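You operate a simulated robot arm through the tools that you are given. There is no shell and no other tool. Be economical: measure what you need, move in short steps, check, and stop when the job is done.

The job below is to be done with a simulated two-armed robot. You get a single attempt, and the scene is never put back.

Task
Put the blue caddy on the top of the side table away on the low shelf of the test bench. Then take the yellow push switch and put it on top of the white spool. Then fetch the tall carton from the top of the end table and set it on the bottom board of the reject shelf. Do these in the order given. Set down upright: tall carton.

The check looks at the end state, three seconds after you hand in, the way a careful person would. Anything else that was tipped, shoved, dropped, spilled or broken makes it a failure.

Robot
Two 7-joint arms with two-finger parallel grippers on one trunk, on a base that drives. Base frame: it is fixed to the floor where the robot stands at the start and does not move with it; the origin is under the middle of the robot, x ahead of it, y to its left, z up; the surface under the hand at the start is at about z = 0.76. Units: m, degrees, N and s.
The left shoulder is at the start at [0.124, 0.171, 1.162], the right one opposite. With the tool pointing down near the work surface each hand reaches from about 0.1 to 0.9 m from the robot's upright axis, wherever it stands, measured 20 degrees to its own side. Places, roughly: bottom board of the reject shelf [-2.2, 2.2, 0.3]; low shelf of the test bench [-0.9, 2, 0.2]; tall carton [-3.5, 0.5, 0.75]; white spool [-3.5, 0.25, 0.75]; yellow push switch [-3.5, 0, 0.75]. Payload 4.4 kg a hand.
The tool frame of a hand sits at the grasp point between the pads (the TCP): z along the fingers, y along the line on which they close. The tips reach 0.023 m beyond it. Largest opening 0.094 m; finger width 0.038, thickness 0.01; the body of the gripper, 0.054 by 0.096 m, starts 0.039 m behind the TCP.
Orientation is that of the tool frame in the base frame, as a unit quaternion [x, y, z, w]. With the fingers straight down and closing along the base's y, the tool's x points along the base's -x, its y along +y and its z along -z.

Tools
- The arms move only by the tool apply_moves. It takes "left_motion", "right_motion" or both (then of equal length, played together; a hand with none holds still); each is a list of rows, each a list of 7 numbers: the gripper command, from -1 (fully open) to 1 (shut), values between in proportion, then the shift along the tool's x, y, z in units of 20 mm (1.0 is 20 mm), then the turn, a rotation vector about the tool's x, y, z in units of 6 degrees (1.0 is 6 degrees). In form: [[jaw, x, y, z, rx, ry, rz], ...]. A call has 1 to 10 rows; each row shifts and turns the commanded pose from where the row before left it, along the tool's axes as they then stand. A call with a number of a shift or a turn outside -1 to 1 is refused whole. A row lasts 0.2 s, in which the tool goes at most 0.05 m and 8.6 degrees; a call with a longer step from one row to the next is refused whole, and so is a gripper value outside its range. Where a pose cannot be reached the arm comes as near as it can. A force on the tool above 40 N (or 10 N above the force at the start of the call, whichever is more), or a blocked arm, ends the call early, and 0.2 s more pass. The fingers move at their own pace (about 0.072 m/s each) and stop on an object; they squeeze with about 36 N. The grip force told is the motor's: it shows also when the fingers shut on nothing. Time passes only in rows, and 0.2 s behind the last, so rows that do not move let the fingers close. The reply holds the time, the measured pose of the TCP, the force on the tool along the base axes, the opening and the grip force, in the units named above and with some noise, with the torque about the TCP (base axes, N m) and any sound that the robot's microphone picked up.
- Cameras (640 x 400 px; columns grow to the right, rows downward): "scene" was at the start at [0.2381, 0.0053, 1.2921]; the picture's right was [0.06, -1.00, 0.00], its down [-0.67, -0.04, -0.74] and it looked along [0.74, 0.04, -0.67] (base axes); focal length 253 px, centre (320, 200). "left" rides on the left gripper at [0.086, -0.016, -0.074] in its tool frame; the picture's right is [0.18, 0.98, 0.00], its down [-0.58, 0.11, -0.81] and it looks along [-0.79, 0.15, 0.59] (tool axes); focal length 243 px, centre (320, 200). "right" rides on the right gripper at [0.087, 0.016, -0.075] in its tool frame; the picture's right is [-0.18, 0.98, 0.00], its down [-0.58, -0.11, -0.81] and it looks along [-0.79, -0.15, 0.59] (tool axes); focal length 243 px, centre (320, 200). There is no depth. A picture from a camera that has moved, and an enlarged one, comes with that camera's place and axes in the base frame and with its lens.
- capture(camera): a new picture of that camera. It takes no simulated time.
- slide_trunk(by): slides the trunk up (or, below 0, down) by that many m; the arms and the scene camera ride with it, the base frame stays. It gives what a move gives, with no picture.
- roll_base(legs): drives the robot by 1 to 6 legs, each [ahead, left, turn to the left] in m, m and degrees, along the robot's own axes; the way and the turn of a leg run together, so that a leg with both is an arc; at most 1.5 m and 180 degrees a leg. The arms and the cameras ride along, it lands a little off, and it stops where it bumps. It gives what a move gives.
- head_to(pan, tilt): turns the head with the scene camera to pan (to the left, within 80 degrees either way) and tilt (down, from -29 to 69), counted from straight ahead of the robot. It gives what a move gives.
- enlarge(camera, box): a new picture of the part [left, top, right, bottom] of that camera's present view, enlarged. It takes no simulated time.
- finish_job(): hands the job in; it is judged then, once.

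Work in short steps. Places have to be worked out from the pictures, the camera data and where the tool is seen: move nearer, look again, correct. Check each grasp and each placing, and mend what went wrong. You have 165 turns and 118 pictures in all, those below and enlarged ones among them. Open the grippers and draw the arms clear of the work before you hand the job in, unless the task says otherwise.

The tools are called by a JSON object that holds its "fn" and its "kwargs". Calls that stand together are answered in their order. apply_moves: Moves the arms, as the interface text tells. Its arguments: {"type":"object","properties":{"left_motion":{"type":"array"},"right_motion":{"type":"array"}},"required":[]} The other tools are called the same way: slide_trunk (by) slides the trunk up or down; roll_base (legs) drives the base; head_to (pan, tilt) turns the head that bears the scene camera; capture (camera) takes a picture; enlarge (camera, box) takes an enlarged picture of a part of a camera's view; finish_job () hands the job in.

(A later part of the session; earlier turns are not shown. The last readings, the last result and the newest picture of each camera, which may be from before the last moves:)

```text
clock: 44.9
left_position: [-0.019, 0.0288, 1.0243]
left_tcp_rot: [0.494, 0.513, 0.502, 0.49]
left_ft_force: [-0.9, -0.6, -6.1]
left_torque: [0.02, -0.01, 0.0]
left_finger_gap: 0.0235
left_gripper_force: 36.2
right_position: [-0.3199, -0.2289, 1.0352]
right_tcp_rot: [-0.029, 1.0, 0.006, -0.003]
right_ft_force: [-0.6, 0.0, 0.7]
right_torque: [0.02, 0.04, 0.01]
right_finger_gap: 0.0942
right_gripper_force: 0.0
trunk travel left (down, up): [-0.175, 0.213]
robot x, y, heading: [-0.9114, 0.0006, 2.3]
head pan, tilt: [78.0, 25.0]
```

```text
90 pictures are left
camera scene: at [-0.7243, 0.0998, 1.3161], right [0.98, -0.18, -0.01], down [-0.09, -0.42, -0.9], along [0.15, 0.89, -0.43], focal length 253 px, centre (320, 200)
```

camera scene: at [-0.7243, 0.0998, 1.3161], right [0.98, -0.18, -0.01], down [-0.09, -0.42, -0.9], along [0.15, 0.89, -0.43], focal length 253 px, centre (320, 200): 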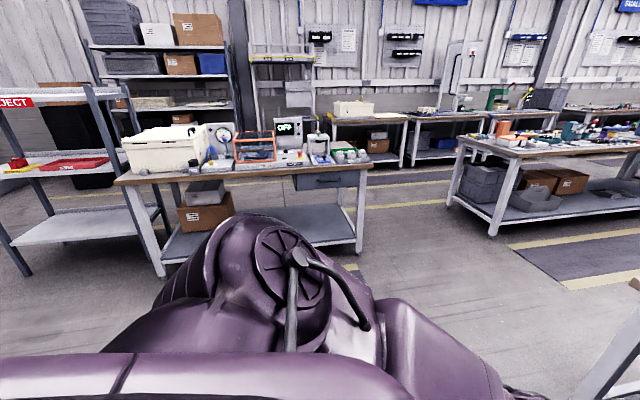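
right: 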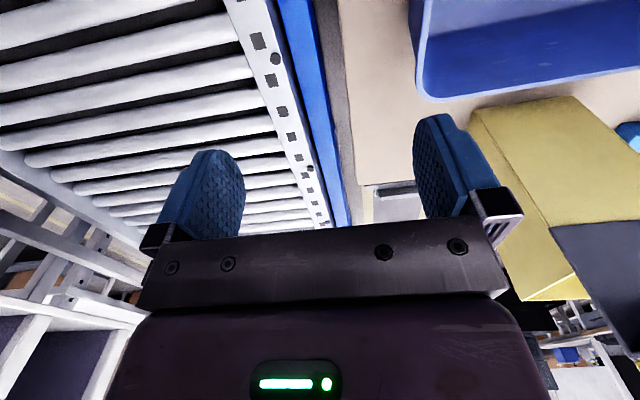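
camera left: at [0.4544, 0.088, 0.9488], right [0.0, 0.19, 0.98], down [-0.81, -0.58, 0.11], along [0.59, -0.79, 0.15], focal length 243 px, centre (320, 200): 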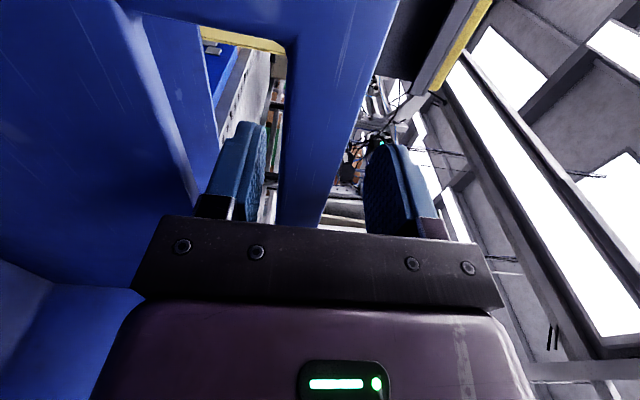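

Blocked behind at x≈-0.91. The bench and the REJECT shelf are visible. Let me see what is behind/right of the robot.

{"fn": "head_to", "kwargs": {"pan": -80, "tilt": 30}}

{"fn": "capture", "kwargs": {"camera": "scene"}}

{"fn": "capture", "kwargs": {"camera": "right"}}

```text
clock: 47.3
left_position: [-0.0184, 0.0292, 1.0229]
left_tcp_rot: [0.494, 0.512, 0.502, 0.491]
left_ft_force: [-0.4, 0.1, -5.4]
left_torque: [0.06, -0.02, 0.02]
left_finger_gap: 0.0235
left_gripper_force: 36.3
right_position: [-0.3187, -0.2286, 1.0352]
right_tcp_rot: [-0.029, 1.0, 0.007, -0.002]
right_ft_force: [0.0, -0.5, -0.7]
right_torque: [0.0, -0.01, 0.01]
right_finger_gap: 0.094
right_gripper_force: 0.2
trunk travel left (down, up): [-0.175, 0.213]
robot x, y, heading: [-0.9077, -0.0003, 1.8]
head pan, tilt: [-80.0, 30.0]
```

```text
89 pictures are left
camera scene: at [-0.722, -0.0791, 1.3087], right [-0.98, -0.21, 0.01], down [-0.11, 0.49, -0.87], along [0.17, -0.85, -0.5], focal length 253 px, centre (320, 200)
```

scene: 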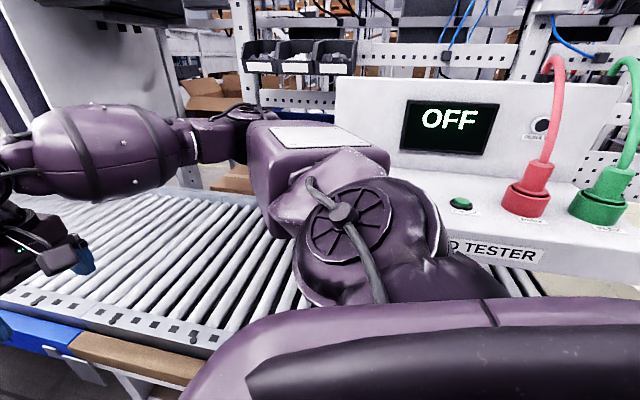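

```text
88 pictures are left
camera right: at [-0.4046, -0.219, 1.1101], right [0.13, 0.99, 0.01], down [0.59, -0.09, 0.8], along [0.8, -0.09, -0.6], focal length 243 px, centre (320, 200)
```

right: 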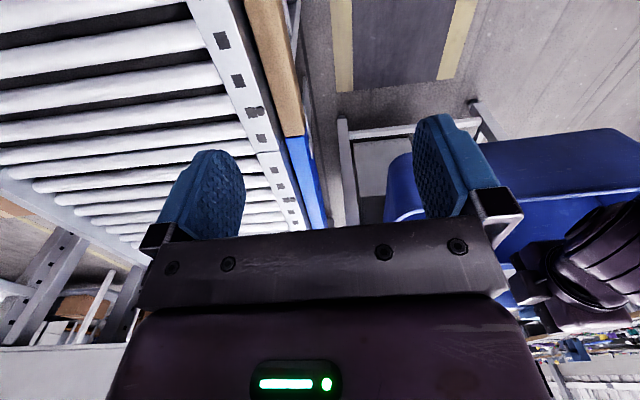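

The right elbow touched the load tester beside the conveyor. I move left away from it.

{"fn": "roll_base", "kwargs": {"legs": [[0.03, 0.2, 0], [0, 0.25, 0]]}}

{"fn": "capture", "kwargs": {"camera": "scene"}}

```text
clock: 52.1
left_position: [-0.0115, 0.4723, 1.0346]
left_tcp_rot: [0.494, 0.507, 0.505, 0.494]
left_ft_force: [0.0, -0.5, -6.5]
left_torque: [0.01, -0.01, 0.01]
left_finger_gap: 0.0234
left_gripper_force: 36.1
right_position: [-0.3137, 0.2165, 1.0417]
right_tcp_rot: [-0.025, 1.0, 0.008, 0.005]
right_ft_force: [-0.1, -0.5, 1.0]
right_torque: [-0.05, 0.02, -0.01]
right_finger_gap: 0.0942
right_gripper_force: 0.0
trunk travel left (down, up): [-0.175, 0.213]
robot x, y, heading: [-0.8935, 0.4504, 1.5]
head pan, tilt: [-80.0, 30.0]
```

```text
87 pictures are left
camera scene: at [-0.7189, 0.3676, 1.3105], right [-0.98, -0.2, 0.0], down [-0.1, 0.49, -0.87], along [0.17, -0.85, -0.5], focal length 253 px, centre (320, 200)
```

scene: 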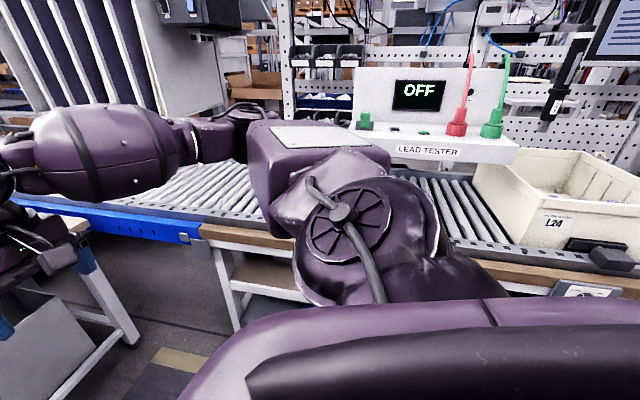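

Clear now. I turn left ~88.5° to face the bench (front edge estimated y≈1.66).

{"fn": "roll_base", "kwargs": {"legs": [[0, 0, 88.5]]}}

{"fn": "head_to", "kwargs": {"pan": 10, "tilt": 35}}

{"fn": "capture", "kwargs": {"camera": "scene"}}

```text
clock: 56.2
left_position: [-0.8792, 1.332, 1.034]
left_tcp_rot: [0.005, 0.708, 0.707, 0.008]
left_ft_force: [0.4, -0.5, -6.4]
left_torque: [0.0, 0.07, -0.01]
left_finger_gap: 0.0238
left_gripper_force: 36.7
right_position: [-0.6326, 1.0211, 1.0414]
right_tcp_rot: [0.711, -0.704, -0.008, 0.002]
right_ft_force: [0.3, 0.0, -0.3]
right_torque: [-0.01, -0.03, -0.02]
right_finger_gap: 0.0942
right_gripper_force: 0.1
trunk travel left (down, up): [-0.175, 0.213]
robot x, y, heading: [-0.8935, 0.4518, 89.5]
head pan, tilt: [-80.0, 30.0]
```

```text
clock: 57.9
left_position: [-0.8787, 1.3323, 1.034]
left_tcp_rot: [0.005, 0.708, 0.706, 0.007]
left_ft_force: [0.4, -0.1, -6.2]
left_torque: [-0.01, 0.05, 0.01]
left_finger_gap: 0.0235
left_gripper_force: 35.9
right_position: [-0.6325, 1.0193, 1.0414]
right_tcp_rot: [0.71, -0.704, -0.008, 0.003]
right_ft_force: [0.1, -0.2, 0.8]
right_torque: [0.04, 0.01, 0.03]
right_finger_gap: 0.094
right_gripper_force: 0.1
trunk travel left (down, up): [-0.175, 0.213]
robot x, y, heading: [-0.8874, 0.4541, 89.6]
head pan, tilt: [10.0, 35.0]
```

```text
86 pictures are left
camera scene: at [-0.9026, 0.692, 1.3027], right [0.99, 0.16, 0.0], down [0.09, -0.57, -0.82], along [-0.13, 0.81, -0.57], focal length 253 px, centre (320, 200)
```

scene: 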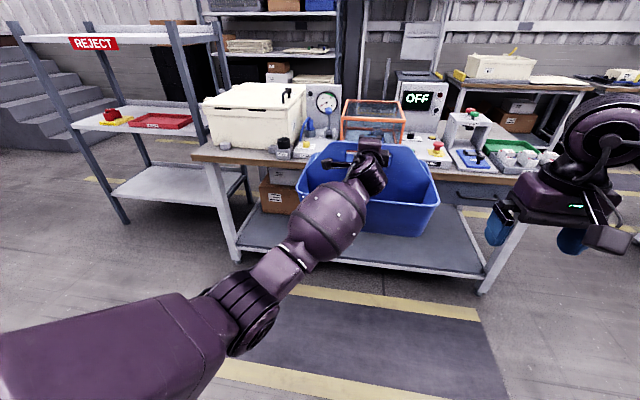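

Bench shelf: free area x≈-1.25…-0.12, front edge y≈1.7, shelf z≈0.2. I lower the trunk fully and bring the hand down and in, in free space here, to test the placing pose.

{"fn": "slide_trunk", "kwargs": {"by": -0.175}}

{"fn": "apply_moves", "kwargs": {"left_motion": [[1, 0, -1, -0.6, 0, 0, 0], [1, 0, -1, -0.6, 0, 0, 0], [1, 0, -1, -0.6, 0, 0, 0], [1, 0, -1, -0.6, 0, 0, 0], [1, 0, -1, -0.6, 0, 0, 0], [1, 0, -1, -0.6, 0, 0, 0], [1, 0, -1, -0.6, 0, 0, 0], [1, 0, -1, -0.6, 0, 0, 0], [1, 0, -1, -0.6, 0, 0, 0], [1, 0, -1, -0.6, 0, 0, 0]]}}

{"fn": "apply_moves", "kwargs": {"left_motion": [[1, 0, -1, -0.6, 0, 0, 0], [1, 0, -1, -0.6, 0, 0, 0], [1, 0, -1, -0.6, 0, 0, 0], [1, 0, -1, -0.6, 0, 0, 0], [1, 0, -1, -0.6, 0, 0, 0], [1, 0, -1, -0.6, 0, 0, 0], [1, 0, -1, -0.6, 0, 0, 0], [1, 0, -1, -0.6, 0, 0, 0], [1, 0, -1, -0.6, 0, 0, 0], [1, 0, -1, -0.6, 0, 0, 0]]}}

{"fn": "capture", "kwargs": {"camera": "scene"}}

```text
clock: 59.9
left_position: [-0.8781, 1.332, 0.8613]
left_tcp_rot: [0.005, 0.707, 0.707, 0.006]
left_ft_force: [1.0, 0.1, -6.3]
left_torque: [-0.05, 0.02, 0.01]
left_finger_gap: 0.0236
left_gripper_force: 36.5
right_position: [-0.6331, 1.019, 0.8682]
right_tcp_rot: [0.71, -0.704, -0.009, 0.002]
right_ft_force: [-0.6, 0.5, 0.0]
right_torque: [-0.03, 0.01, 0.0]
right_finger_gap: 0.0942
right_gripper_force: 0.0
trunk travel left (down, up): [0.0, 0.388]
robot x, y, heading: [-0.893, 0.4568, 89.5]
head pan, tilt: [10.0, 35.0]
```

```text
clock: 62.2
left_position: [-0.8653, 1.2456, 0.7725]
left_tcp_rot: [0.021, 0.638, 0.77, 0.008]
left_ft_force: [0.8, 0.0, -6.0]
left_torque: [-0.21, -0.04, 0.01]
left_finger_gap: 0.0236
left_gripper_force: 35.6
right_position: [-0.6309, 1.0039, 0.8949]
right_tcp_rot: [0.71, -0.704, -0.023, -0.013]
right_ft_force: [-0.2, 0.5, -0.5]
right_torque: [-0.01, 0.03, -0.01]
right_finger_gap: 0.0941
right_gripper_force: 0.0
trunk travel left (down, up): [0.0, 0.388]
robot x, y, heading: [-0.8928, 0.4539, 89.3]
head pan, tilt: [10.0, 35.0]
stopped in row 10 (left hand): the arm was blocked; the commanded pose is now the measured one
```

```text
clock: 63.4
left_position: [-0.8263, 1.2344, 0.7446]
left_tcp_rot: [-0.002, 0.596, 0.802, 0.046]
left_ft_force: [-1.0, 0.1, -6.2]
left_torque: [-0.23, 0.18, -0.02]
left_finger_gap: 0.0239
left_gripper_force: 35.8
right_position: [-0.629, 1.0089, 0.8826]
right_tcp_rot: [0.711, -0.703, -0.022, -0.008]
right_ft_force: [-0.7, -0.8, -0.8]
right_torque: [0.01, -0.04, 0.01]
right_finger_gap: 0.0942
right_gripper_force: 0.0
trunk travel left (down, up): [0.0, 0.388]
robot x, y, heading: [-0.8934, 0.4515, 89.6]
head pan, tilt: [10.0, 35.0]
stopped in row 5 (left hand): the arm was blocked; the commanded pose is now the measured one
```

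```text
85 pictures are left
camera scene: at [-0.8951, 0.8282, 1.1033], right [0.99, 0.16, 0.0], down [0.09, -0.55, -0.83], along [-0.14, 0.82, -0.56], focal length 253 px, centre (320, 200)
```

scene: 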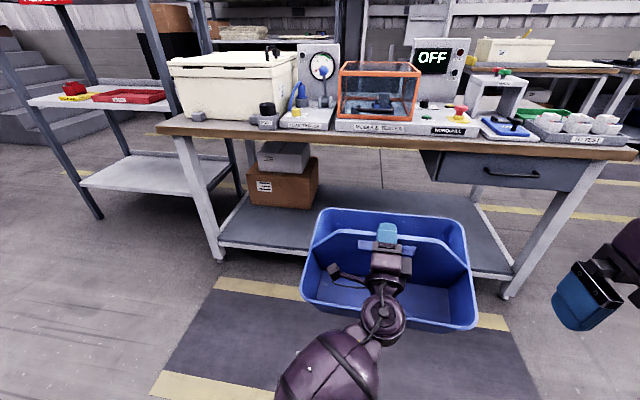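

The arm was blocked and the tool pitched. I look at my own left arm to see what it touches.

{"fn": "head_to", "kwargs": {"pan": 60, "tilt": 60}}

{"fn": "capture", "kwargs": {"camera": "scene"}}

```text
clock: 64.5
left_position: [-0.8222, 1.2346, 0.7423]
left_tcp_rot: [0.002, 0.595, 0.802, 0.047]
left_ft_force: [-0.4, -0.3, -6.0]
left_torque: [-0.25, 0.07, -0.02]
left_finger_gap: 0.0237
left_gripper_force: 35.4
right_position: [-0.6252, 1.0072, 0.8829]
right_tcp_rot: [0.71, -0.704, -0.022, -0.006]
right_ft_force: [-0.6, -0.2, 0.4]
right_torque: [-0.01, -0.02, -0.01]
right_finger_gap: 0.0941
right_gripper_force: 0.1
trunk travel left (down, up): [0.0, 0.388]
robot x, y, heading: [-0.8926, 0.4514, 89.0]
head pan, tilt: [60.0, 60.0]
```

```text
84 pictures are left
camera scene: at [-0.9355, 0.7761, 1.0688], right [0.51, 0.86, 0.01], down [0.74, -0.44, -0.51], along [-0.44, 0.27, -0.86], focal length 253 px, centre (320, 200)
```

scene: 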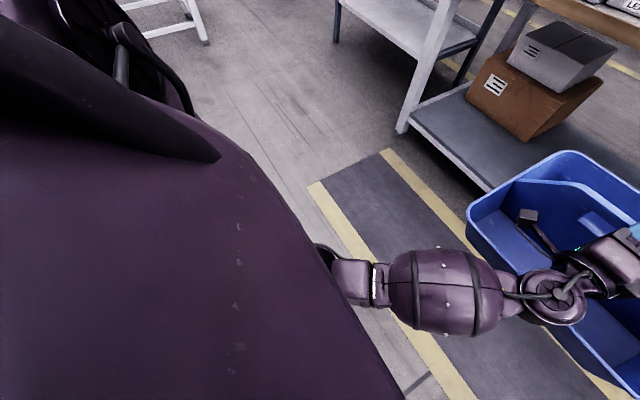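

The left elbow is wedged against the chest: with the trunk lowered the torso sits further forward, so the hand must be further out. I back the base up a little and extend the hand forward while leveling it.

{"fn": "roll_base", "kwargs": {"legs": [[-0.15, 0, 0]]}}

{"fn": "apply_moves", "kwargs": {"left_motion": [[1, 0, -0.29, 0.95, 0, 0, 0], [1, 0, -0.29, 0.95, 0, 0, 0], [1, 0, -0.29, 0.95, 0, 0, 0], [1, 0, -0.29, 0.95, 0, 0, 0], [1, 0, -0.25, 0.95, 0.4, 0.1, 0.1], [1, 0, -0.2, 0.97, 0.6, 0.15, 0.15], [1, 0, -0.15, 1, 0.6, 0.15, 0.15], [1, 0, -0.1, 1, 0.6, 0.15, 0.1], [1, 0, 0, 1, 0.6, 0.1, 0.1], [1, 0, 0, 0, 0, 0, 0]]}}

{"fn": "head_to", "kwargs": {"pan": 10, "tilt": 45}}

{"fn": "capture", "kwargs": {"camera": "scene"}}

```text
clock: 65.9
left_position: [-0.8263, 1.0839, 0.7431]
left_tcp_rot: [0.002, 0.595, 0.802, 0.046]
left_ft_force: [-0.9, 0.2, -6.3]
left_torque: [-0.21, 0.07, 0.0]
left_finger_gap: 0.0237
left_gripper_force: 36.3
right_position: [-0.6286, 0.8582, 0.8823]
right_tcp_rot: [0.71, -0.704, -0.021, -0.005]
right_ft_force: [-0.1, 0.7, -0.1]
right_torque: [0.02, 0.03, -0.02]
right_finger_gap: 0.0941
right_gripper_force: 0.0
trunk travel left (down, up): [0.0, 0.388]
robot x, y, heading: [-0.8948, 0.3012, 89.3]
head pan, tilt: [60.0, 60.0]
```

```text
clock: 68.1
left_position: [-0.8191, 1.2693, 0.7158]
left_tcp_rot: [-0.004, 0.718, 0.696, 0.002]
left_ft_force: [0.2, 0.2, -7.2]
left_torque: [0.07, -0.01, -0.02]
left_finger_gap: 0.0237
left_gripper_force: 36.1
right_position: [-0.633, 0.8708, 0.8662]
right_tcp_rot: [0.71, -0.704, -0.008, 0.002]
right_ft_force: [0.4, -0.3, -0.1]
right_torque: [-0.01, 0.01, -0.01]
right_finger_gap: 0.0941
right_gripper_force: 0.0
trunk travel left (down, up): [0.0, 0.388]
robot x, y, heading: [-0.8937, 0.3009, 89.5]
head pan, tilt: [60.0, 60.0]
```

```text
clock: 69.3
left_position: [-0.8216, 1.2709, 0.7164]
left_tcp_rot: [-0.005, 0.717, 0.697, 0.002]
left_ft_force: [-0.3, 0.1, -6.9]
left_torque: [0.04, 0.01, -0.01]
left_finger_gap: 0.0237
left_gripper_force: 36.0
right_position: [-0.6357, 0.8694, 0.8657]
right_tcp_rot: [0.71, -0.704, -0.009, 0.003]
right_ft_force: [0.7, 0.9, 0.6]
right_torque: [0.01, 0.02, 0.02]
right_finger_gap: 0.0942
right_gripper_force: 0.1
trunk travel left (down, up): [0.0, 0.388]
robot x, y, heading: [-0.8943, 0.3032, 89.2]
head pan, tilt: [10.0, 45.0]
```

```text
83 pictures are left
camera scene: at [-0.9019, 0.6887, 1.0762], right [0.99, 0.16, 0.0], down [0.12, -0.7, -0.71], along [-0.12, 0.7, -0.71], focal length 253 px, centre (320, 200)
```

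scene: 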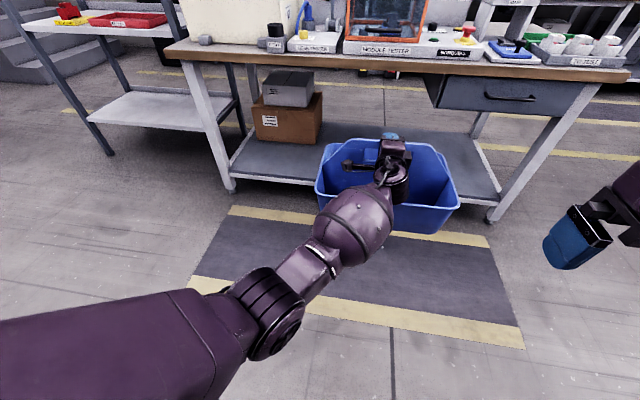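

Recovered, level, hand at 0.97 m ahead. Now lower straight down in steps.

{"fn": "apply_moves", "kwargs": {"left_motion": [[1, 0, -0.9, 0, 0, 0, 0], [1, 0, -0.9, 0, 0, 0, 0], [1, 0, -0.9, 0, 0, 0, 0], [1, 0, -0.9, 0, 0, 0, 0], [1, 0, -0.9, 0, 0, 0, 0], [1, 0, -0.9, 0, 0, 0, 0], [1, 0, -0.9, 0, 0, 0, 0], [1, 0, -0.9, 0, 0, 0, 0], [1, 0, 0, 0, 0, 0, 0]]}}

```text
clock: 71.3
left_position: [-0.8187, 1.2656, 0.5821]
left_tcp_rot: [-0.004, 0.717, 0.697, 0.002]
left_ft_force: [0.2, 0.1, -7.0]
left_torque: [0.04, 0.04, -0.01]
left_finger_gap: 0.0237
left_gripper_force: 35.9
left hand out of reach, approached as far as the arm can: row 8
right_position: [-0.6346, 0.87, 0.8668]
right_tcp_rot: [0.71, -0.704, -0.009, 0.003]
right_ft_force: [0.1, 0.0, 1.0]
right_torque: [0.02, -0.01, -0.01]
right_finger_gap: 0.0938
right_gripper_force: 0.0
trunk travel left (down, up): [0.0, 0.388]
robot x, y, heading: [-0.895, 0.2997, 89.3]
head pan, tilt: [10.0, 45.0]
```

Out of reach at that distance; pull back while descending.

{"fn": "apply_moves", "kwargs": {"left_motion": [[1, 0, -0.4, -0.7, 0, 0, 0], [1, 0, -0.6, -0.7, 0, 0, 0], [1, 0, -0.8, -0.7, 0, 0, 0], [1, 0, -0.9, -0.7, 0, 0, 0], [1, 0, -0.9, -0.7, 0, 0, 0], [1, 0, -0.9, -0.7, 0, 0, 0], [1, 0, -0.9, -0.6, 0, 0, 0], [1, 0, 0, 0, 0, 0, 0]]}}

{"fn": "capture", "kwargs": {"camera": "scene"}}

```text
clock: 73.1
left_position: [-0.8193, 1.166, 0.4771]
left_tcp_rot: [-0.004, 0.718, 0.696, 0.002]
left_ft_force: [0.4, 0.1, -7.0]
left_torque: [0.07, 0.03, -0.01]
left_finger_gap: 0.0238
left_gripper_force: 36.1
right_position: [-0.6355, 0.8706, 0.866]
right_tcp_rot: [0.71, -0.704, -0.008, 0.002]
right_ft_force: [-0.2, 0.0, -0.4]
right_torque: [-0.01, -0.01, -0.01]
right_finger_gap: 0.0941
right_gripper_force: 0.0
trunk travel left (down, up): [0.0, 0.388]
robot x, y, heading: [-0.8919, 0.3002, 89.2]
head pan, tilt: [10.0, 45.0]
```

```text
82 pictures are left
camera scene: at [-0.9019, 0.6887, 1.0762], right [0.99, 0.16, 0.0], down [0.11, -0.7, -0.71], along [-0.11, 0.7, -0.71], focal length 253 px, centre (320, 200)
```

scene: 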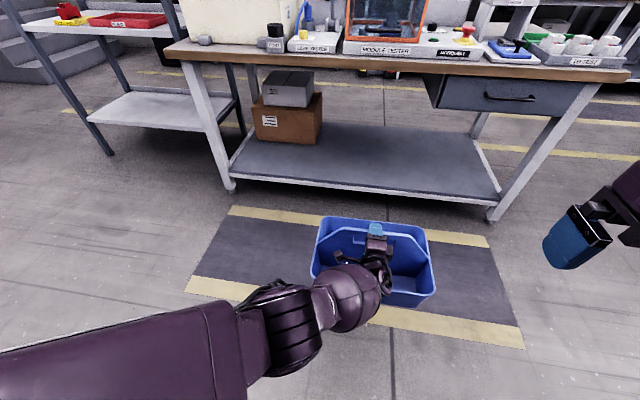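

The low pose works at z≈0.477, 0.87 m ahead. Shelf spans y≈1.72–2.36; I'll place the caddy centre around (-0.82, 1.94). First tuck the right hand back and up so it clears the bench top.

{"fn": "apply_moves", "kwargs": {"right_motion": [[-1, 0.7, -0.3, -1, 0, 0, 0], [-1, 0.7, -0.3, -1, 0, 0, 0], [-1, 0.7, -0.3, -1, 0, 0, 0], [-1, 0.7, -0.3, -1, 0, 0, 0], [-1, 0.7, -0.3, -1, 0, 0, 0], [-1, 0.7, -0.3, -1, 0, 0, 0], [-1, 0.7, -0.3, -1, 0, 0, 0], [-1, 0.7, 0, 0, 0, 0, 0]]}}

{"fn": "roll_base", "kwargs": {"legs": [[0.4, 0, 0.5]]}}

{"fn": "capture", "kwargs": {"camera": "scene"}}

```text
clock: 74.9
left_position: [-0.8196, 1.1663, 0.4791]
left_tcp_rot: [-0.005, 0.717, 0.697, 0.001]
left_ft_force: [0.3, 0.3, -5.7]
left_torque: [0.04, 0.04, 0.01]
left_finger_gap: 0.0238
left_gripper_force: 36.4
right_position: [-0.59, 0.7557, 1.0046]
right_tcp_rot: [0.71, -0.704, -0.008, 0.001]
right_ft_force: [-0.2, -0.3, 0.5]
right_torque: [0.03, 0.01, 0.03]
right_finger_gap: 0.094
right_gripper_force: 0.1
trunk travel left (down, up): [0.0, 0.388]
robot x, y, heading: [-0.8977, 0.301, 89.3]
head pan, tilt: [10.0, 45.0]
```

```text
clock: 77.4
left_position: [-0.8252, 1.5712, 0.4769]
left_tcp_rot: [-0.008, 0.717, 0.697, -0.002]
left_ft_force: [0.3, -0.2, -6.5]
left_torque: [0.03, 0.03, 0.02]
left_finger_gap: 0.0234
left_gripper_force: 35.8
right_position: [-0.5915, 1.164, 1.0034]
right_tcp_rot: [0.714, -0.701, -0.008, 0.003]
right_ft_force: [0.8, 0.1, 0.3]
right_torque: [-0.01, -0.04, 0.01]
right_finger_gap: 0.0942
right_gripper_force: 0.0
trunk travel left (down, up): [0.0, 0.388]
robot x, y, heading: [-0.8937, 0.7061, 90.0]
head pan, tilt: [10.0, 45.0]
```

```text
81 pictures are left
camera scene: at [-0.9029, 1.092, 1.0761], right [0.99, 0.17, 0.0], down [0.12, -0.7, -0.71], along [-0.12, 0.7, -0.71], focal length 253 px, centre (320, 200)
```

scene: 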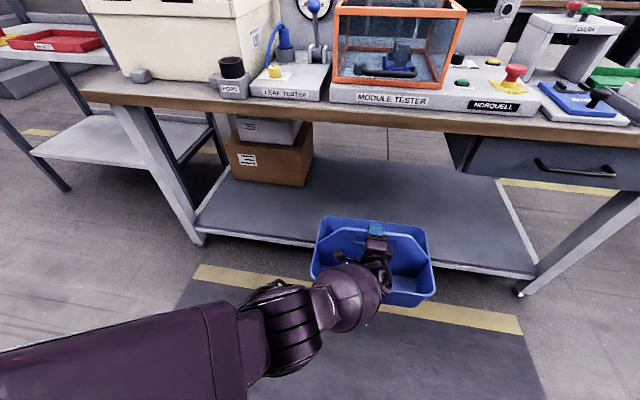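

Shelf front ≈ (y 1.70, z 0.205), bench-top underside ≈0.74. Driving forward 0.2 m and checking.

{"fn": "roll_base", "kwargs": {"legs": [[0.2, 0, 0]]}}

{"fn": "capture", "kwargs": {"camera": "scene"}}

{"fn": "capture", "kwargs": {"camera": "left"}}

```text
clock: 79.0
left_position: [-0.8237, 1.7696, 0.4758]
left_tcp_rot: [-0.008, 0.718, 0.696, -0.001]
left_ft_force: [-0.8, 0.1, -6.7]
left_torque: [0.04, 0.02, -0.03]
left_finger_gap: 0.0235
left_gripper_force: 36.0
right_position: [-0.5912, 1.3627, 1.0035]
right_tcp_rot: [0.714, -0.701, -0.008, 0.002]
right_ft_force: [0.7, 0.6, -1.0]
right_torque: [-0.02, 0.01, 0.0]
right_finger_gap: 0.0939
right_gripper_force: 0.1
trunk travel left (down, up): [0.0, 0.388]
robot x, y, heading: [-0.8912, 0.9016, 89.6]
head pan, tilt: [10.0, 45.0]
```

```text
80 pictures are left
camera scene: at [-0.902, 1.2911, 1.076], right [0.99, 0.17, 0.0], down [0.12, -0.7, -0.71], along [-0.12, 0.7, -0.71], focal length 253 px, centre (320, 200)
```

scene: 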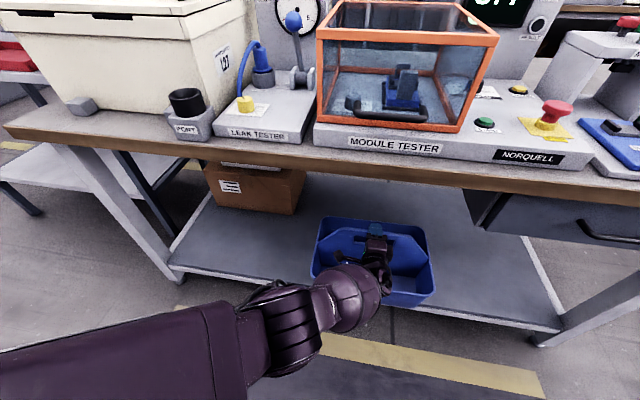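

```text
79 pictures are left
camera left: at [-0.908, 1.6943, 0.4617], right [-0.19, 0.03, 0.98], down [0.59, -0.8, 0.14], along [0.78, 0.61, 0.14], focal length 243 px, centre (320, 200)
```

left: 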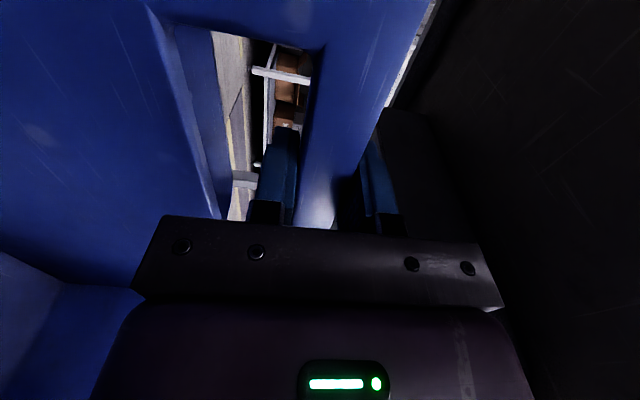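

All clear. Another 0.17 m forward.

{"fn": "roll_base", "kwargs": {"legs": [[0.17, 0, 0]]}}

{"fn": "capture", "kwargs": {"camera": "scene"}}

```text
clock: 80.5
left_position: [-0.8231, 1.9384, 0.4755]
left_tcp_rot: [-0.007, 0.718, 0.696, -0.002]
left_ft_force: [-0.2, 0.2, -7.5]
left_torque: [0.07, 0.02, 0.0]
left_finger_gap: 0.0237
left_gripper_force: 35.5
right_position: [-0.5896, 1.5311, 1.0045]
right_tcp_rot: [0.714, -0.7, -0.008, 0.002]
right_ft_force: [0.8, 0.7, 0.8]
right_torque: [-0.02, -0.02, 0.03]
right_finger_gap: 0.0941
right_gripper_force: 0.0
trunk travel left (down, up): [0.0, 0.388]
robot x, y, heading: [-0.8914, 1.0728, 89.9]
head pan, tilt: [10.0, 45.0]
```

```text
78 pictures are left
camera scene: at [-0.9016, 1.4606, 1.076], right [0.99, 0.17, 0.0], down [0.12, -0.7, -0.71], along [-0.12, 0.7, -0.71], focal length 253 px, centre (320, 200)
```

scene: 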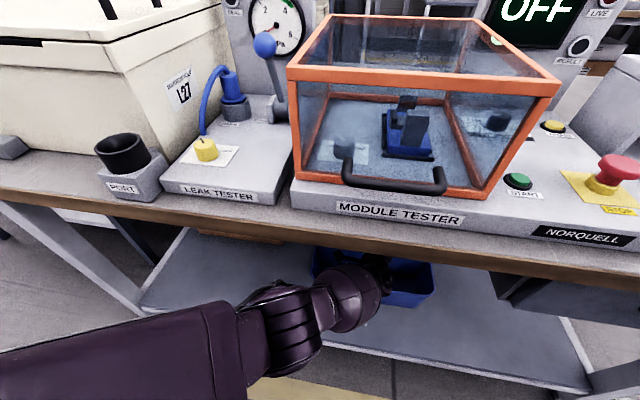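

Inside the shelf, no contact. Lower until the caddy touches the shelf (expected TCP z≈0.40).

{"fn": "apply_moves", "kwargs": {"left_motion": [[1, 0, -0.7, 0, 0, 0, 0], [1, 0, -0.7, 0, 0, 0, 0], [1, 0, -0.7, 0, 0, 0, 0], [1, 0, -0.5, 0, 0, 0, 0], [1, 0, -0.3, 0, 0, 0, 0], [1, 0, 0, 0, 0, 0, 0]]}}

```text
clock: 81.9
left_position: [-0.8397, 1.9289, 0.4589]
left_tcp_rot: [-0.008, 0.718, 0.696, -0.001]
left_ft_force: [0.3, 0.2, -5.5]
left_torque: [0.02, 0.04, 0.0]
left_finger_gap: 0.0236
left_gripper_force: 35.7
left hand out of reach, approached as far as the arm can: row 1, 2, 3, 4, 5
right_position: [-0.5909, 1.5321, 1.0048]
right_tcp_rot: [0.714, -0.7, -0.008, 0.002]
right_ft_force: [0.3, 0.6, -1.2]
right_torque: [-0.02, -0.03, 0.0]
right_finger_gap: 0.094
right_gripper_force: 0.0
trunk travel left (down, up): [0.0, 0.388]
robot x, y, heading: [-0.8897, 1.0702, 89.9]
head pan, tilt: [10.0, 45.0]
```

The arm can't go lower while crossing in front of the body. I shift the base right 0.17 m and then bring the hand left, nearer in line with its shoulder.

{"fn": "roll_base", "kwargs": {"legs": [[0, -0.17, 0]]}}

{"fn": "apply_moves", "kwargs": {"left_motion": [[1, 0.9, 0, 0, 0, 0, 0], [1, 0.9, 0, 0, 0, 0, 0], [1, 0.9, 0, 0, 0, 0, 0], [1, 0.9, 0, 0, 0, 0, 0], [1, 0.9, 0, 0, 0, 0, 0], [1, 0.9, 0, 0, 0, 0, 0], [1, 0.9, 0, 0, 0, 0, 0], [1, 0.9, 0, 0, 0, 0, 0], [1, 0, 0, 0, 0, 0, 0]]}}

{"fn": "capture", "kwargs": {"camera": "scene"}}

```text
clock: 84.0
left_position: [-0.6705, 1.9283, 0.4595]
left_tcp_rot: [-0.008, 0.718, 0.696, -0.001]
left_ft_force: [0.8, 0.2, -5.7]
left_torque: [0.06, -0.01, 0.02]
left_finger_gap: 0.0236
left_gripper_force: 35.7
right_position: [-0.4217, 1.5311, 1.0045]
right_tcp_rot: [0.713, -0.701, -0.008, 0.002]
right_ft_force: [0.6, 0.4, -0.1]
right_torque: [-0.02, -0.02, -0.03]
right_finger_gap: 0.094
right_gripper_force: 0.0
trunk travel left (down, up): [0.0, 0.388]
robot x, y, heading: [-0.7259, 1.0732, 89.8]
head pan, tilt: [10.0, 45.0]
```

```text
clock: 86.0
left_position: [-0.8148, 1.9264, 0.4579]
left_tcp_rot: [-0.006, 0.718, 0.696, -0.001]
left_ft_force: [0.1, -0.5, -5.1]
left_torque: [0.03, 0.0, 0.0]
left_finger_gap: 0.0236
left_gripper_force: 35.9
right_position: [-0.4225, 1.5315, 1.0048]
right_tcp_rot: [0.713, -0.701, -0.008, 0.002]
right_ft_force: [0.3, -0.8, 0.4]
right_torque: [-0.05, 0.02, 0.02]
right_finger_gap: 0.0941
right_gripper_force: 0.0
trunk travel left (down, up): [0.0, 0.388]
robot x, y, heading: [-0.726, 1.0718, 89.6]
head pan, tilt: [10.0, 45.0]
```

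```text
77 pictures are left
camera scene: at [-0.7331, 1.4596, 1.0762], right [0.99, 0.17, 0.0], down [0.12, -0.7, -0.71], along [-0.12, 0.7, -0.71], focal length 253 px, centre (320, 200)
```

scene: 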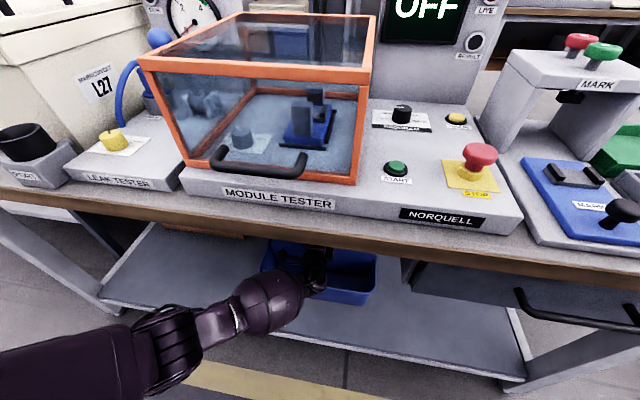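

Now the arm is more open. Lowering again.

{"fn": "apply_moves", "kwargs": {"left_motion": [[1, 0, -0.6, 0, 0, 0, 0], [1, 0, -0.6, 0, 0, 0, 0], [1, 0, -0.5, 0, 0, 0, 0], [1, 0, -0.4, 0, 0, 0, 0], [1, 0, -0.3, 0, 0, 0, 0], [1, 0, -0.2, 0, 0, 0, 0], [1, 0, 0, 0, 0, 0, 0]]}}

```text
clock: 87.6
left_position: [-0.8124, 1.9259, 0.4068]
left_tcp_rot: [-0.006, 0.718, 0.696, 0.0]
left_ft_force: [0.4, 0.4, -6.5]
left_torque: [0.01, 0.01, -0.02]
left_finger_gap: 0.024
left_gripper_force: 35.7
right_position: [-0.4216, 1.5308, 1.0039]
right_tcp_rot: [0.714, -0.701, -0.007, 0.002]
right_ft_force: [0.6, -1.2, 0.4]
right_torque: [0.02, 0.02, -0.04]
right_finger_gap: 0.094
right_gripper_force: 0.1
trunk travel left (down, up): [0.0, 0.388]
robot x, y, heading: [-0.721, 1.0703, 89.9]
head pan, tilt: [10.0, 45.0]
```

{"fn": "apply_moves", "kwargs": {"left_motion": [[1, 0, -0.2, 0, 0, 0, 0], [1, 0, -0.2, 0, 0, 0, 0], [1, 0, -0.2, 0, 0, 0, 0], [1, 0, 0, 0, 0, 0, 0]]}}

```text
clock: 88.6
left_position: [-0.8134, 1.9251, 0.3984]
left_tcp_rot: [-0.007, 0.718, 0.696, -0.001]
left_ft_force: [0.1, 0.2, -6.6]
left_torque: [0.02, 0.02, -0.01]
left_finger_gap: 0.0237
left_gripper_force: 36.4
left hand out of reach, approached as far as the arm can: row 3
right_position: [-0.4223, 1.5307, 1.0057]
right_tcp_rot: [0.713, -0.701, -0.008, 0.002]
right_ft_force: [-0.2, -0.1, -0.1]
right_torque: [0.02, -0.02, 0.0]
right_finger_gap: 0.094
right_gripper_force: 0.1
trunk travel left (down, up): [0.0, 0.388]
robot x, y, heading: [-0.7243, 1.0743, 89.8]
head pan, tilt: [10.0, 45.0]
```

Not touching yet, and at the limit again. Shift the hand a bit further left and continue down.

{"fn": "apply_moves", "kwargs": {"left_motion": [[1, 0.7, 0, 0, 0, 0, 0], [1, 0.7, 0, 0, 0, 0, 0], [1, 0.5, -0.2, 0, 0, 0, 0], [1, 0, -0.3, 0, 0, 0, 0], [1, 0, -0.3, 0, 0, 0, 0], [1, 0, -0.3, 0, 0, 0, 0], [1, 0, 0, 0, 0, 0, 0]]}}

{"fn": "head_to", "kwargs": {"pan": 20, "tilt": 55}}

{"fn": "capture", "kwargs": {"camera": "scene"}}

```text
clock: 90.2
left_position: [-0.8514, 1.9245, 0.3903]
left_tcp_rot: [-0.007, 0.718, 0.696, 0.0]
left_ft_force: [2.0, -2.5, 3.1]
left_torque: [0.56, 0.86, 0.13]
left_finger_gap: 0.0237
left_gripper_force: 36.0
left hand out of reach, approached as far as the arm can: row 5, 6
right_position: [-0.4213, 1.5299, 1.0043]
right_tcp_rot: [0.713, -0.701, -0.008, 0.002]
right_ft_force: [-0.8, -0.3, 0.1]
right_torque: [-0.02, 0.0, -0.01]
right_finger_gap: 0.0937
right_gripper_force: 0.0
trunk travel left (down, up): [0.0, 0.388]
robot x, y, heading: [-0.7236, 1.0726, 89.7]
head pan, tilt: [10.0, 45.0]
```

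```text
clock: 90.9
left_position: [-0.8513, 1.9242, 0.3896]
left_tcp_rot: [-0.007, 0.717, 0.697, 0.0]
left_ft_force: [2.7, -2.6, 2.4]
left_torque: [0.59, 0.74, 0.05]
left_finger_gap: 0.0237
left_gripper_force: 36.0
right_position: [-0.421, 1.5302, 1.0053]
right_tcp_rot: [0.713, -0.701, -0.008, 0.002]
right_ft_force: [0.3, -0.7, 0.9]
right_torque: [0.0, -0.01, 0.01]
right_finger_gap: 0.0941
right_gripper_force: 0.0
trunk travel left (down, up): [0.0, 0.388]
robot x, y, heading: [-0.7192, 1.072, 89.6]
head pan, tilt: [20.0, 55.0]
```

```text
76 pictures are left
camera scene: at [-0.7434, 1.4466, 1.0632], right [0.94, 0.34, 0.0], down [0.28, -0.77, -0.57], along [-0.19, 0.54, -0.82], focal length 253 px, centre (320, 200)
```

scene: 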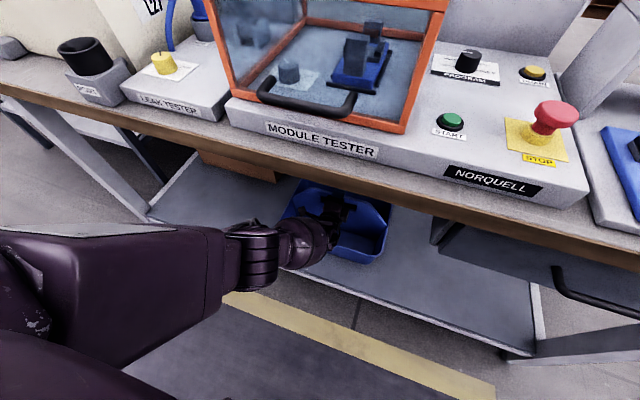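

Contact: the shelf now carries the caddy. Open the jaw slightly (45 mm) so both fingers clear the bar, then check.

{"fn": "apply_moves", "kwargs": {"left_motion": [[0.3, 0, 0, 0, 0, 0, 0], [0.15, 0, 0, 0, 0, 0, 0], [0.05, 0, 0, 0, 0, 0, 0], [0.05, 0, 0, 0, 0, 0, 0]]}}

{"fn": "capture", "kwargs": {"camera": "left"}}

```text
clock: 91.9
left_position: [-0.8514, 1.926, 0.3898]
left_tcp_rot: [-0.007, 0.718, 0.696, 0.0]
left_ft_force: [0.1, 0.1, 0.4]
left_torque: [-0.01, -0.02, 0.05]
left_finger_gap: 0.0447
left_gripper_force: 0.0
right_position: [-0.4213, 1.5314, 1.0049]
right_tcp_rot: [0.713, -0.701, -0.007, 0.002]
right_ft_force: [0.9, 0.5, -0.4]
right_torque: [-0.03, -0.02, 0.01]
right_finger_gap: 0.0943
right_gripper_force: 0.1
trunk travel left (down, up): [0.0, 0.388]
robot x, y, heading: [-0.7217, 1.0701, 89.7]
head pan, tilt: [20.0, 55.0]
```

```text
75 pictures are left
camera left: at [-0.9363, 1.8492, 0.3751], right [-0.19, 0.03, 0.98], down [0.59, -0.8, 0.14], along [0.78, 0.6, 0.14], focal length 243 px, centre (320, 200)
```

left: 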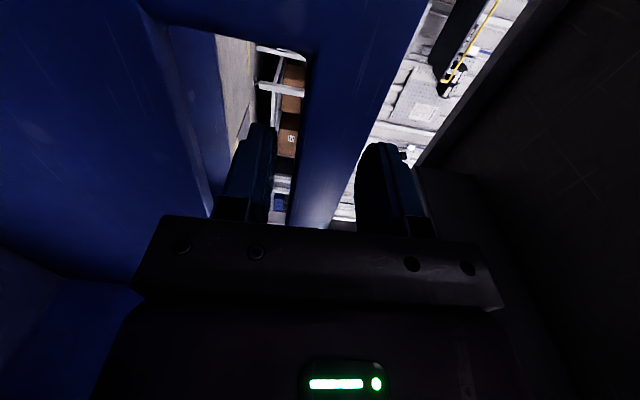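

Both fingers are clear of the bar. Backing the base straight out.

{"fn": "roll_base", "kwargs": {"legs": [[-0.12, 0, 0]]}}

{"fn": "capture", "kwargs": {"camera": "left"}}

```text
clock: 93.2
left_position: [-0.852, 1.8057, 0.39]
left_tcp_rot: [-0.006, 0.718, 0.696, -0.001]
left_ft_force: [-0.1, -0.1, -0.1]
left_torque: [0.02, -0.01, -0.02]
left_finger_gap: 0.0445
left_gripper_force: 0.1
right_position: [-0.422, 1.4115, 1.0045]
right_tcp_rot: [0.713, -0.701, -0.009, 0.001]
right_ft_force: [-1.0, 0.7, -0.1]
right_torque: [0.03, -0.01, -0.01]
right_finger_gap: 0.0937
right_gripper_force: 0.0
trunk travel left (down, up): [0.0, 0.388]
robot x, y, heading: [-0.7228, 0.9526, 89.5]
head pan, tilt: [20.0, 55.0]
```

```text
74 pictures are left
camera left: at [-0.9362, 1.7306, 0.3756], right [-0.19, 0.03, 0.98], down [0.59, -0.8, 0.14], along [0.79, 0.6, 0.14], focal length 243 px, centre (320, 200)
```

left: 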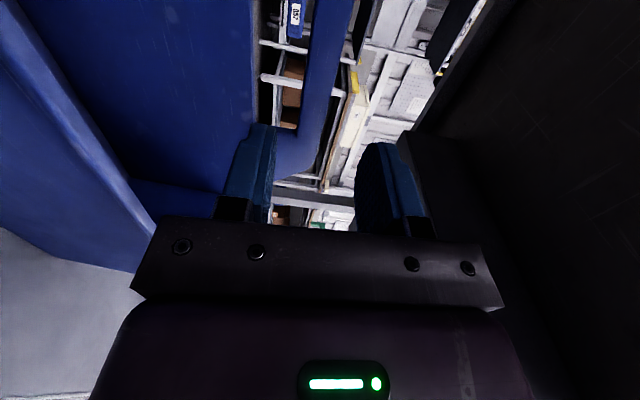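

Free. Back out fully and look at the result.

{"fn": "roll_base", "kwargs": {"legs": [[-0.5, 0, 0]]}}

{"fn": "head_to", "kwargs": {"pan": 10, "tilt": 35}}

{"fn": "capture", "kwargs": {"camera": "scene"}}

```text
clock: 96.1
left_position: [-0.8572, 1.3085, 0.389]
left_tcp_rot: [-0.008, 0.718, 0.696, -0.003]
left_ft_force: [-0.6, 0.6, 0.0]
left_torque: [0.02, 0.02, 0.03]
left_finger_gap: 0.0443
left_gripper_force: 0.1
right_position: [-0.4238, 0.9167, 1.0038]
right_tcp_rot: [0.714, -0.7, -0.007, 0.002]
right_ft_force: [0.5, 0.4, 0.4]
right_torque: [0.01, 0.0, -0.02]
right_finger_gap: 0.0939
right_gripper_force: 0.2
trunk travel left (down, up): [0.0, 0.388]
robot x, y, heading: [-0.7239, 0.4573, 89.9]
head pan, tilt: [20.0, 55.0]
```

```text
clock: 96.9
left_position: [-0.8558, 1.3089, 0.3901]
left_tcp_rot: [-0.008, 0.718, 0.696, -0.002]
left_ft_force: [-0.2, 0.3, 0.6]
left_torque: [-0.01, -0.01, 0.01]
left_finger_gap: 0.0448
left_gripper_force: 0.1
right_position: [-0.4246, 0.9165, 1.0043]
right_tcp_rot: [0.715, -0.7, -0.008, 0.001]
right_ft_force: [-0.5, 0.3, 0.7]
right_torque: [-0.02, 0.03, 0.02]
right_finger_gap: 0.094
right_gripper_force: 0.1
trunk travel left (down, up): [0.0, 0.388]
robot x, y, heading: [-0.7212, 0.4566, 90.0]
head pan, tilt: [10.0, 35.0]
```

```text
73 pictures are left
camera scene: at [-0.7371, 0.8505, 1.0912], right [0.98, 0.17, 0.0], down [0.1, -0.57, -0.82], along [-0.14, 0.81, -0.57], focal length 253 px, centre (320, 200)
```

scene: 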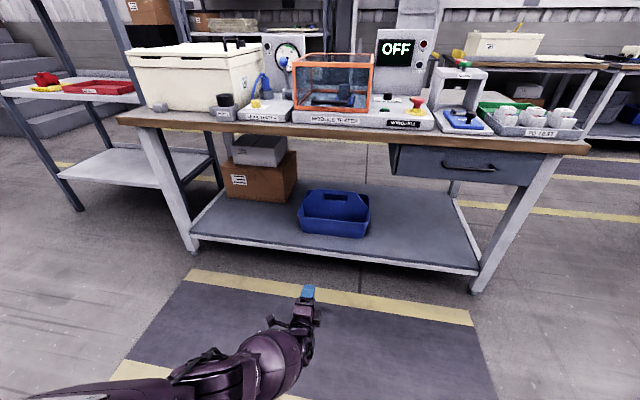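

Caddy sits upright on the low shelf. Now raise the trunk and left arm, then turn toward the end table.

{"fn": "slide_trunk", "kwargs": {"by": 0.175}}

{"fn": "apply_moves", "kwargs": {"left_motion": [[-1, 0, 1, 0, 0, 0, 0], [-1, 0, 1, 0, 0, 0, 0], [-1, 0, 1, 0, 0, 0, 0], [-1, 0, 1, 0, 0, 0, 0], [-1, 0, 1, 0, 0, 0, 0], [-1, 0, 1, 0, 0, 0, 0], [-1, 0, 1, 0, 0, 0, 0], [-1, 0, 1, 0, 0, 0, 0], [-1, 0, 1, 0, 0, 0, 0], [-1, 0, 1, 0, 0, 0, 0]]}}

{"fn": "apply_moves", "kwargs": {"left_motion": [[-1, 0, 1, 0, 0, 0, 0], [-1, 0, 1, 0, 0, 0, 0], [-1, 0, 1, 0, 0, 0, 0], [-1, 0, 1, 0, 0, 0, 0], [-1, 0, 1, 0, 0, 0, 0], [-1, 0, 1, 0, 0, 0, 0], [-1, 0, 1, 0, 0, 0, 0], [-1, 0, 1, 0, 0, 0, 0], [-1, 0, 1, 0, 0, 0, 0], [-1, 0, 1, 0, 0, 0, 0]]}}

{"fn": "roll_base", "kwargs": {"legs": [[0, 0, 90]]}}

{"fn": "head_to", "kwargs": {"pan": 0, "tilt": 20}}

{"fn": "capture", "kwargs": {"camera": "scene"}}

```text
clock: 98.9
left_position: [-0.8567, 1.4132, 0.9983]
left_tcp_rot: [-0.008, 0.492, 0.87, -0.001]
left_ft_force: [-0.5, -0.2, -0.6]
left_torque: [-0.02, 0.01, 0.01]
left_finger_gap: 0.0446
left_gripper_force: 0.1
right_position: [-0.4245, 0.9181, 1.1782]
right_tcp_rot: [0.715, -0.699, -0.008, 0.004]
right_ft_force: [-0.3, -0.5, 0.3]
right_torque: [-0.04, 0.03, 0.05]
right_finger_gap: 0.0937
right_gripper_force: 0.0
trunk travel left (down, up): [-0.175, 0.213]
robot x, y, heading: [-0.7254, 0.4592, 89.8]
head pan, tilt: [10.0, 35.0]
```

```text
clock: 101.1
left_position: [-0.857, 1.3086, 1.1729]
left_tcp_rot: [-0.008, 0.49, 0.871, 0.0]
left_ft_force: [0.6, 0.6, 0.1]
left_torque: [-0.02, 0.03, -0.03]
left_finger_gap: 0.0941
left_gripper_force: 0.1
right_position: [-0.4247, 0.9171, 1.1795]
right_tcp_rot: [0.714, -0.7, -0.008, 0.002]
right_ft_force: [0.2, 0.6, -0.4]
right_torque: [0.01, 0.01, -0.01]
right_finger_gap: 0.0938
right_gripper_force: 0.0
trunk travel left (down, up): [-0.175, 0.213]
robot x, y, heading: [-0.7268, 0.4593, 90.1]
head pan, tilt: [10.0, 35.0]
```

```text
clock: 103.3
left_position: [-0.8598, 1.2047, 1.3427]
left_tcp_rot: [-0.008, 0.49, 0.872, 0.0]
left_ft_force: [-0.2, -0.7, -0.5]
left_torque: [-0.01, -0.01, 0.02]
left_finger_gap: 0.094
left_gripper_force: 0.1
right_position: [-0.4243, 0.9154, 1.1796]
right_tcp_rot: [0.715, -0.699, -0.01, 0.001]
right_ft_force: [-0.1, 0.0, -0.2]
right_torque: [0.02, -0.01, 0.01]
right_finger_gap: 0.0939
right_gripper_force: 0.1
trunk travel left (down, up): [-0.175, 0.213]
robot x, y, heading: [-0.7235, 0.4553, 90.0]
head pan, tilt: [10.0, 35.0]
```

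```text
clock: 107.5
left_position: [-1.4724, 0.3212, 1.3424]
left_tcp_rot: [-0.353, 0.342, 0.617, -0.615]
left_ft_force: [-0.4, -0.2, -0.5]
left_torque: [0.01, -0.01, -0.02]
left_finger_gap: 0.0941
left_gripper_force: 0.0
right_position: [-1.1833, 0.7564, 1.1793]
right_tcp_rot: [1.0, 0.01, -0.003, 0.007]
right_ft_force: [-0.4, -0.3, -0.1]
right_torque: [0.0, 0.01, 0.0]
right_finger_gap: 0.0939
right_gripper_force: 0.1
trunk travel left (down, up): [-0.175, 0.213]
robot x, y, heading: [-0.723, 0.4545, 180.1]
head pan, tilt: [10.0, 35.0]
```

```text
clock: 108.3
left_position: [-1.4717, 0.3219, 1.3432]
left_tcp_rot: [0.353, -0.342, -0.616, 0.616]
left_ft_force: [-0.4, -0.8, -0.6]
left_torque: [0.0, -0.02, 0.0]
left_finger_gap: 0.0939
left_gripper_force: 0.1
right_position: [-1.1823, 0.7555, 1.1797]
right_tcp_rot: [1.0, 0.011, -0.004, 0.007]
right_ft_force: [0.1, -0.2, 0.2]
right_torque: [-0.01, 0.01, 0.01]
right_finger_gap: 0.094
right_gripper_force: 0.1
trunk travel left (down, up): [-0.175, 0.213]
robot x, y, heading: [-0.7223, 0.4566, 180.1]
head pan, tilt: [0.0, 20.0]
```

```text
72 pictures are left
camera scene: at [-0.9674, 0.4572, 1.3266], right [0.0, 1.0, 0.0], down [0.34, 0.0, -0.94], along [-0.94, 0.0, -0.34], focal length 253 px, centre (320, 200)
```

scene: 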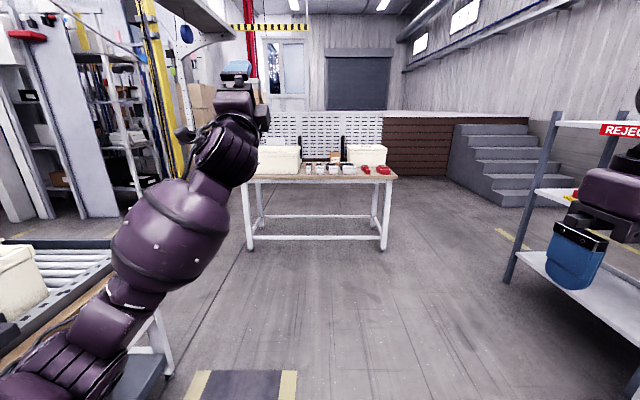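

The end table is straight ahead. Drive 1.3 m forward and look closer.

{"fn": "roll_base", "kwargs": {"legs": [[1.35, 0, 0]]}}

{"fn": "head_to", "kwargs": {"pan": 0, "tilt": 25}}

{"fn": "capture", "kwargs": {"camera": "scene"}}

{"fn": "enlarge", "kwargs": {"camera": "scene", "box": [220, 130, 480, 290]}}

```text
clock: 115.0
left_position: [-2.8132, 0.3137, 1.3427]
left_tcp_rot: [0.353, -0.341, -0.615, 0.617]
left_ft_force: [0.2, 0.1, -0.2]
left_torque: [0.01, 0.01, 0.0]
left_finger_gap: 0.0937
left_gripper_force: 0.0
right_position: [-2.5267, 0.7493, 1.18]
right_tcp_rot: [1.0, 0.014, -0.005, 0.007]
right_ft_force: [-0.3, -0.4, 0.7]
right_torque: [-0.03, -0.03, 0.02]
right_finger_gap: 0.0937
right_gripper_force: 0.0
trunk travel left (down, up): [-0.175, 0.213]
robot x, y, heading: [-2.067, 0.4537, -179.6]
head pan, tilt: [0.0, 20.0]
```

```text
clock: 115.7
left_position: [-2.8142, 0.3144, 1.3424]
left_tcp_rot: [0.354, -0.34, -0.615, 0.617]
left_ft_force: [-0.4, 0.0, -0.6]
left_torque: [0.03, 0.0, 0.06]
left_finger_gap: 0.0938
left_gripper_force: 0.0
right_position: [-2.5267, 0.7499, 1.1801]
right_tcp_rot: [1.0, 0.013, -0.004, 0.006]
right_ft_force: [-1.3, -0.6, -0.2]
right_torque: [-0.03, 0.0, 0.0]
right_finger_gap: 0.0943
right_gripper_force: 0.0
trunk travel left (down, up): [-0.175, 0.213]
robot x, y, heading: [-2.0673, 0.4509, -179.4]
head pan, tilt: [0.0, 25.0]
```

```text
71 pictures are left
camera scene: at [-2.309, 0.453, 1.3186], right [0.0, 1.0, 0.0], down [0.42, 0.0, -0.91], along [-0.91, 0.0, -0.42], focal length 253 px, centre (320, 200)
```

scene: 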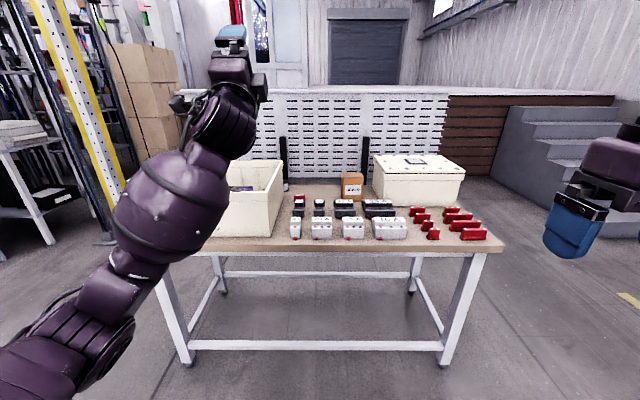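

```text
2.46 times, centred on (350, 210) of scene
camera zoom: at [-2.309, 0.453, 1.3186], right [0.0, 1.0, 0.0], down [0.42, 0.0, -0.91], along [-0.91, 0.0, -0.42], focal length 622 px, centre (246, 175)
```

zoom: 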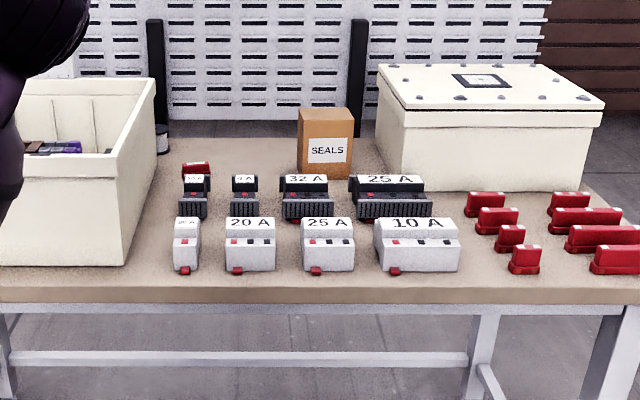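

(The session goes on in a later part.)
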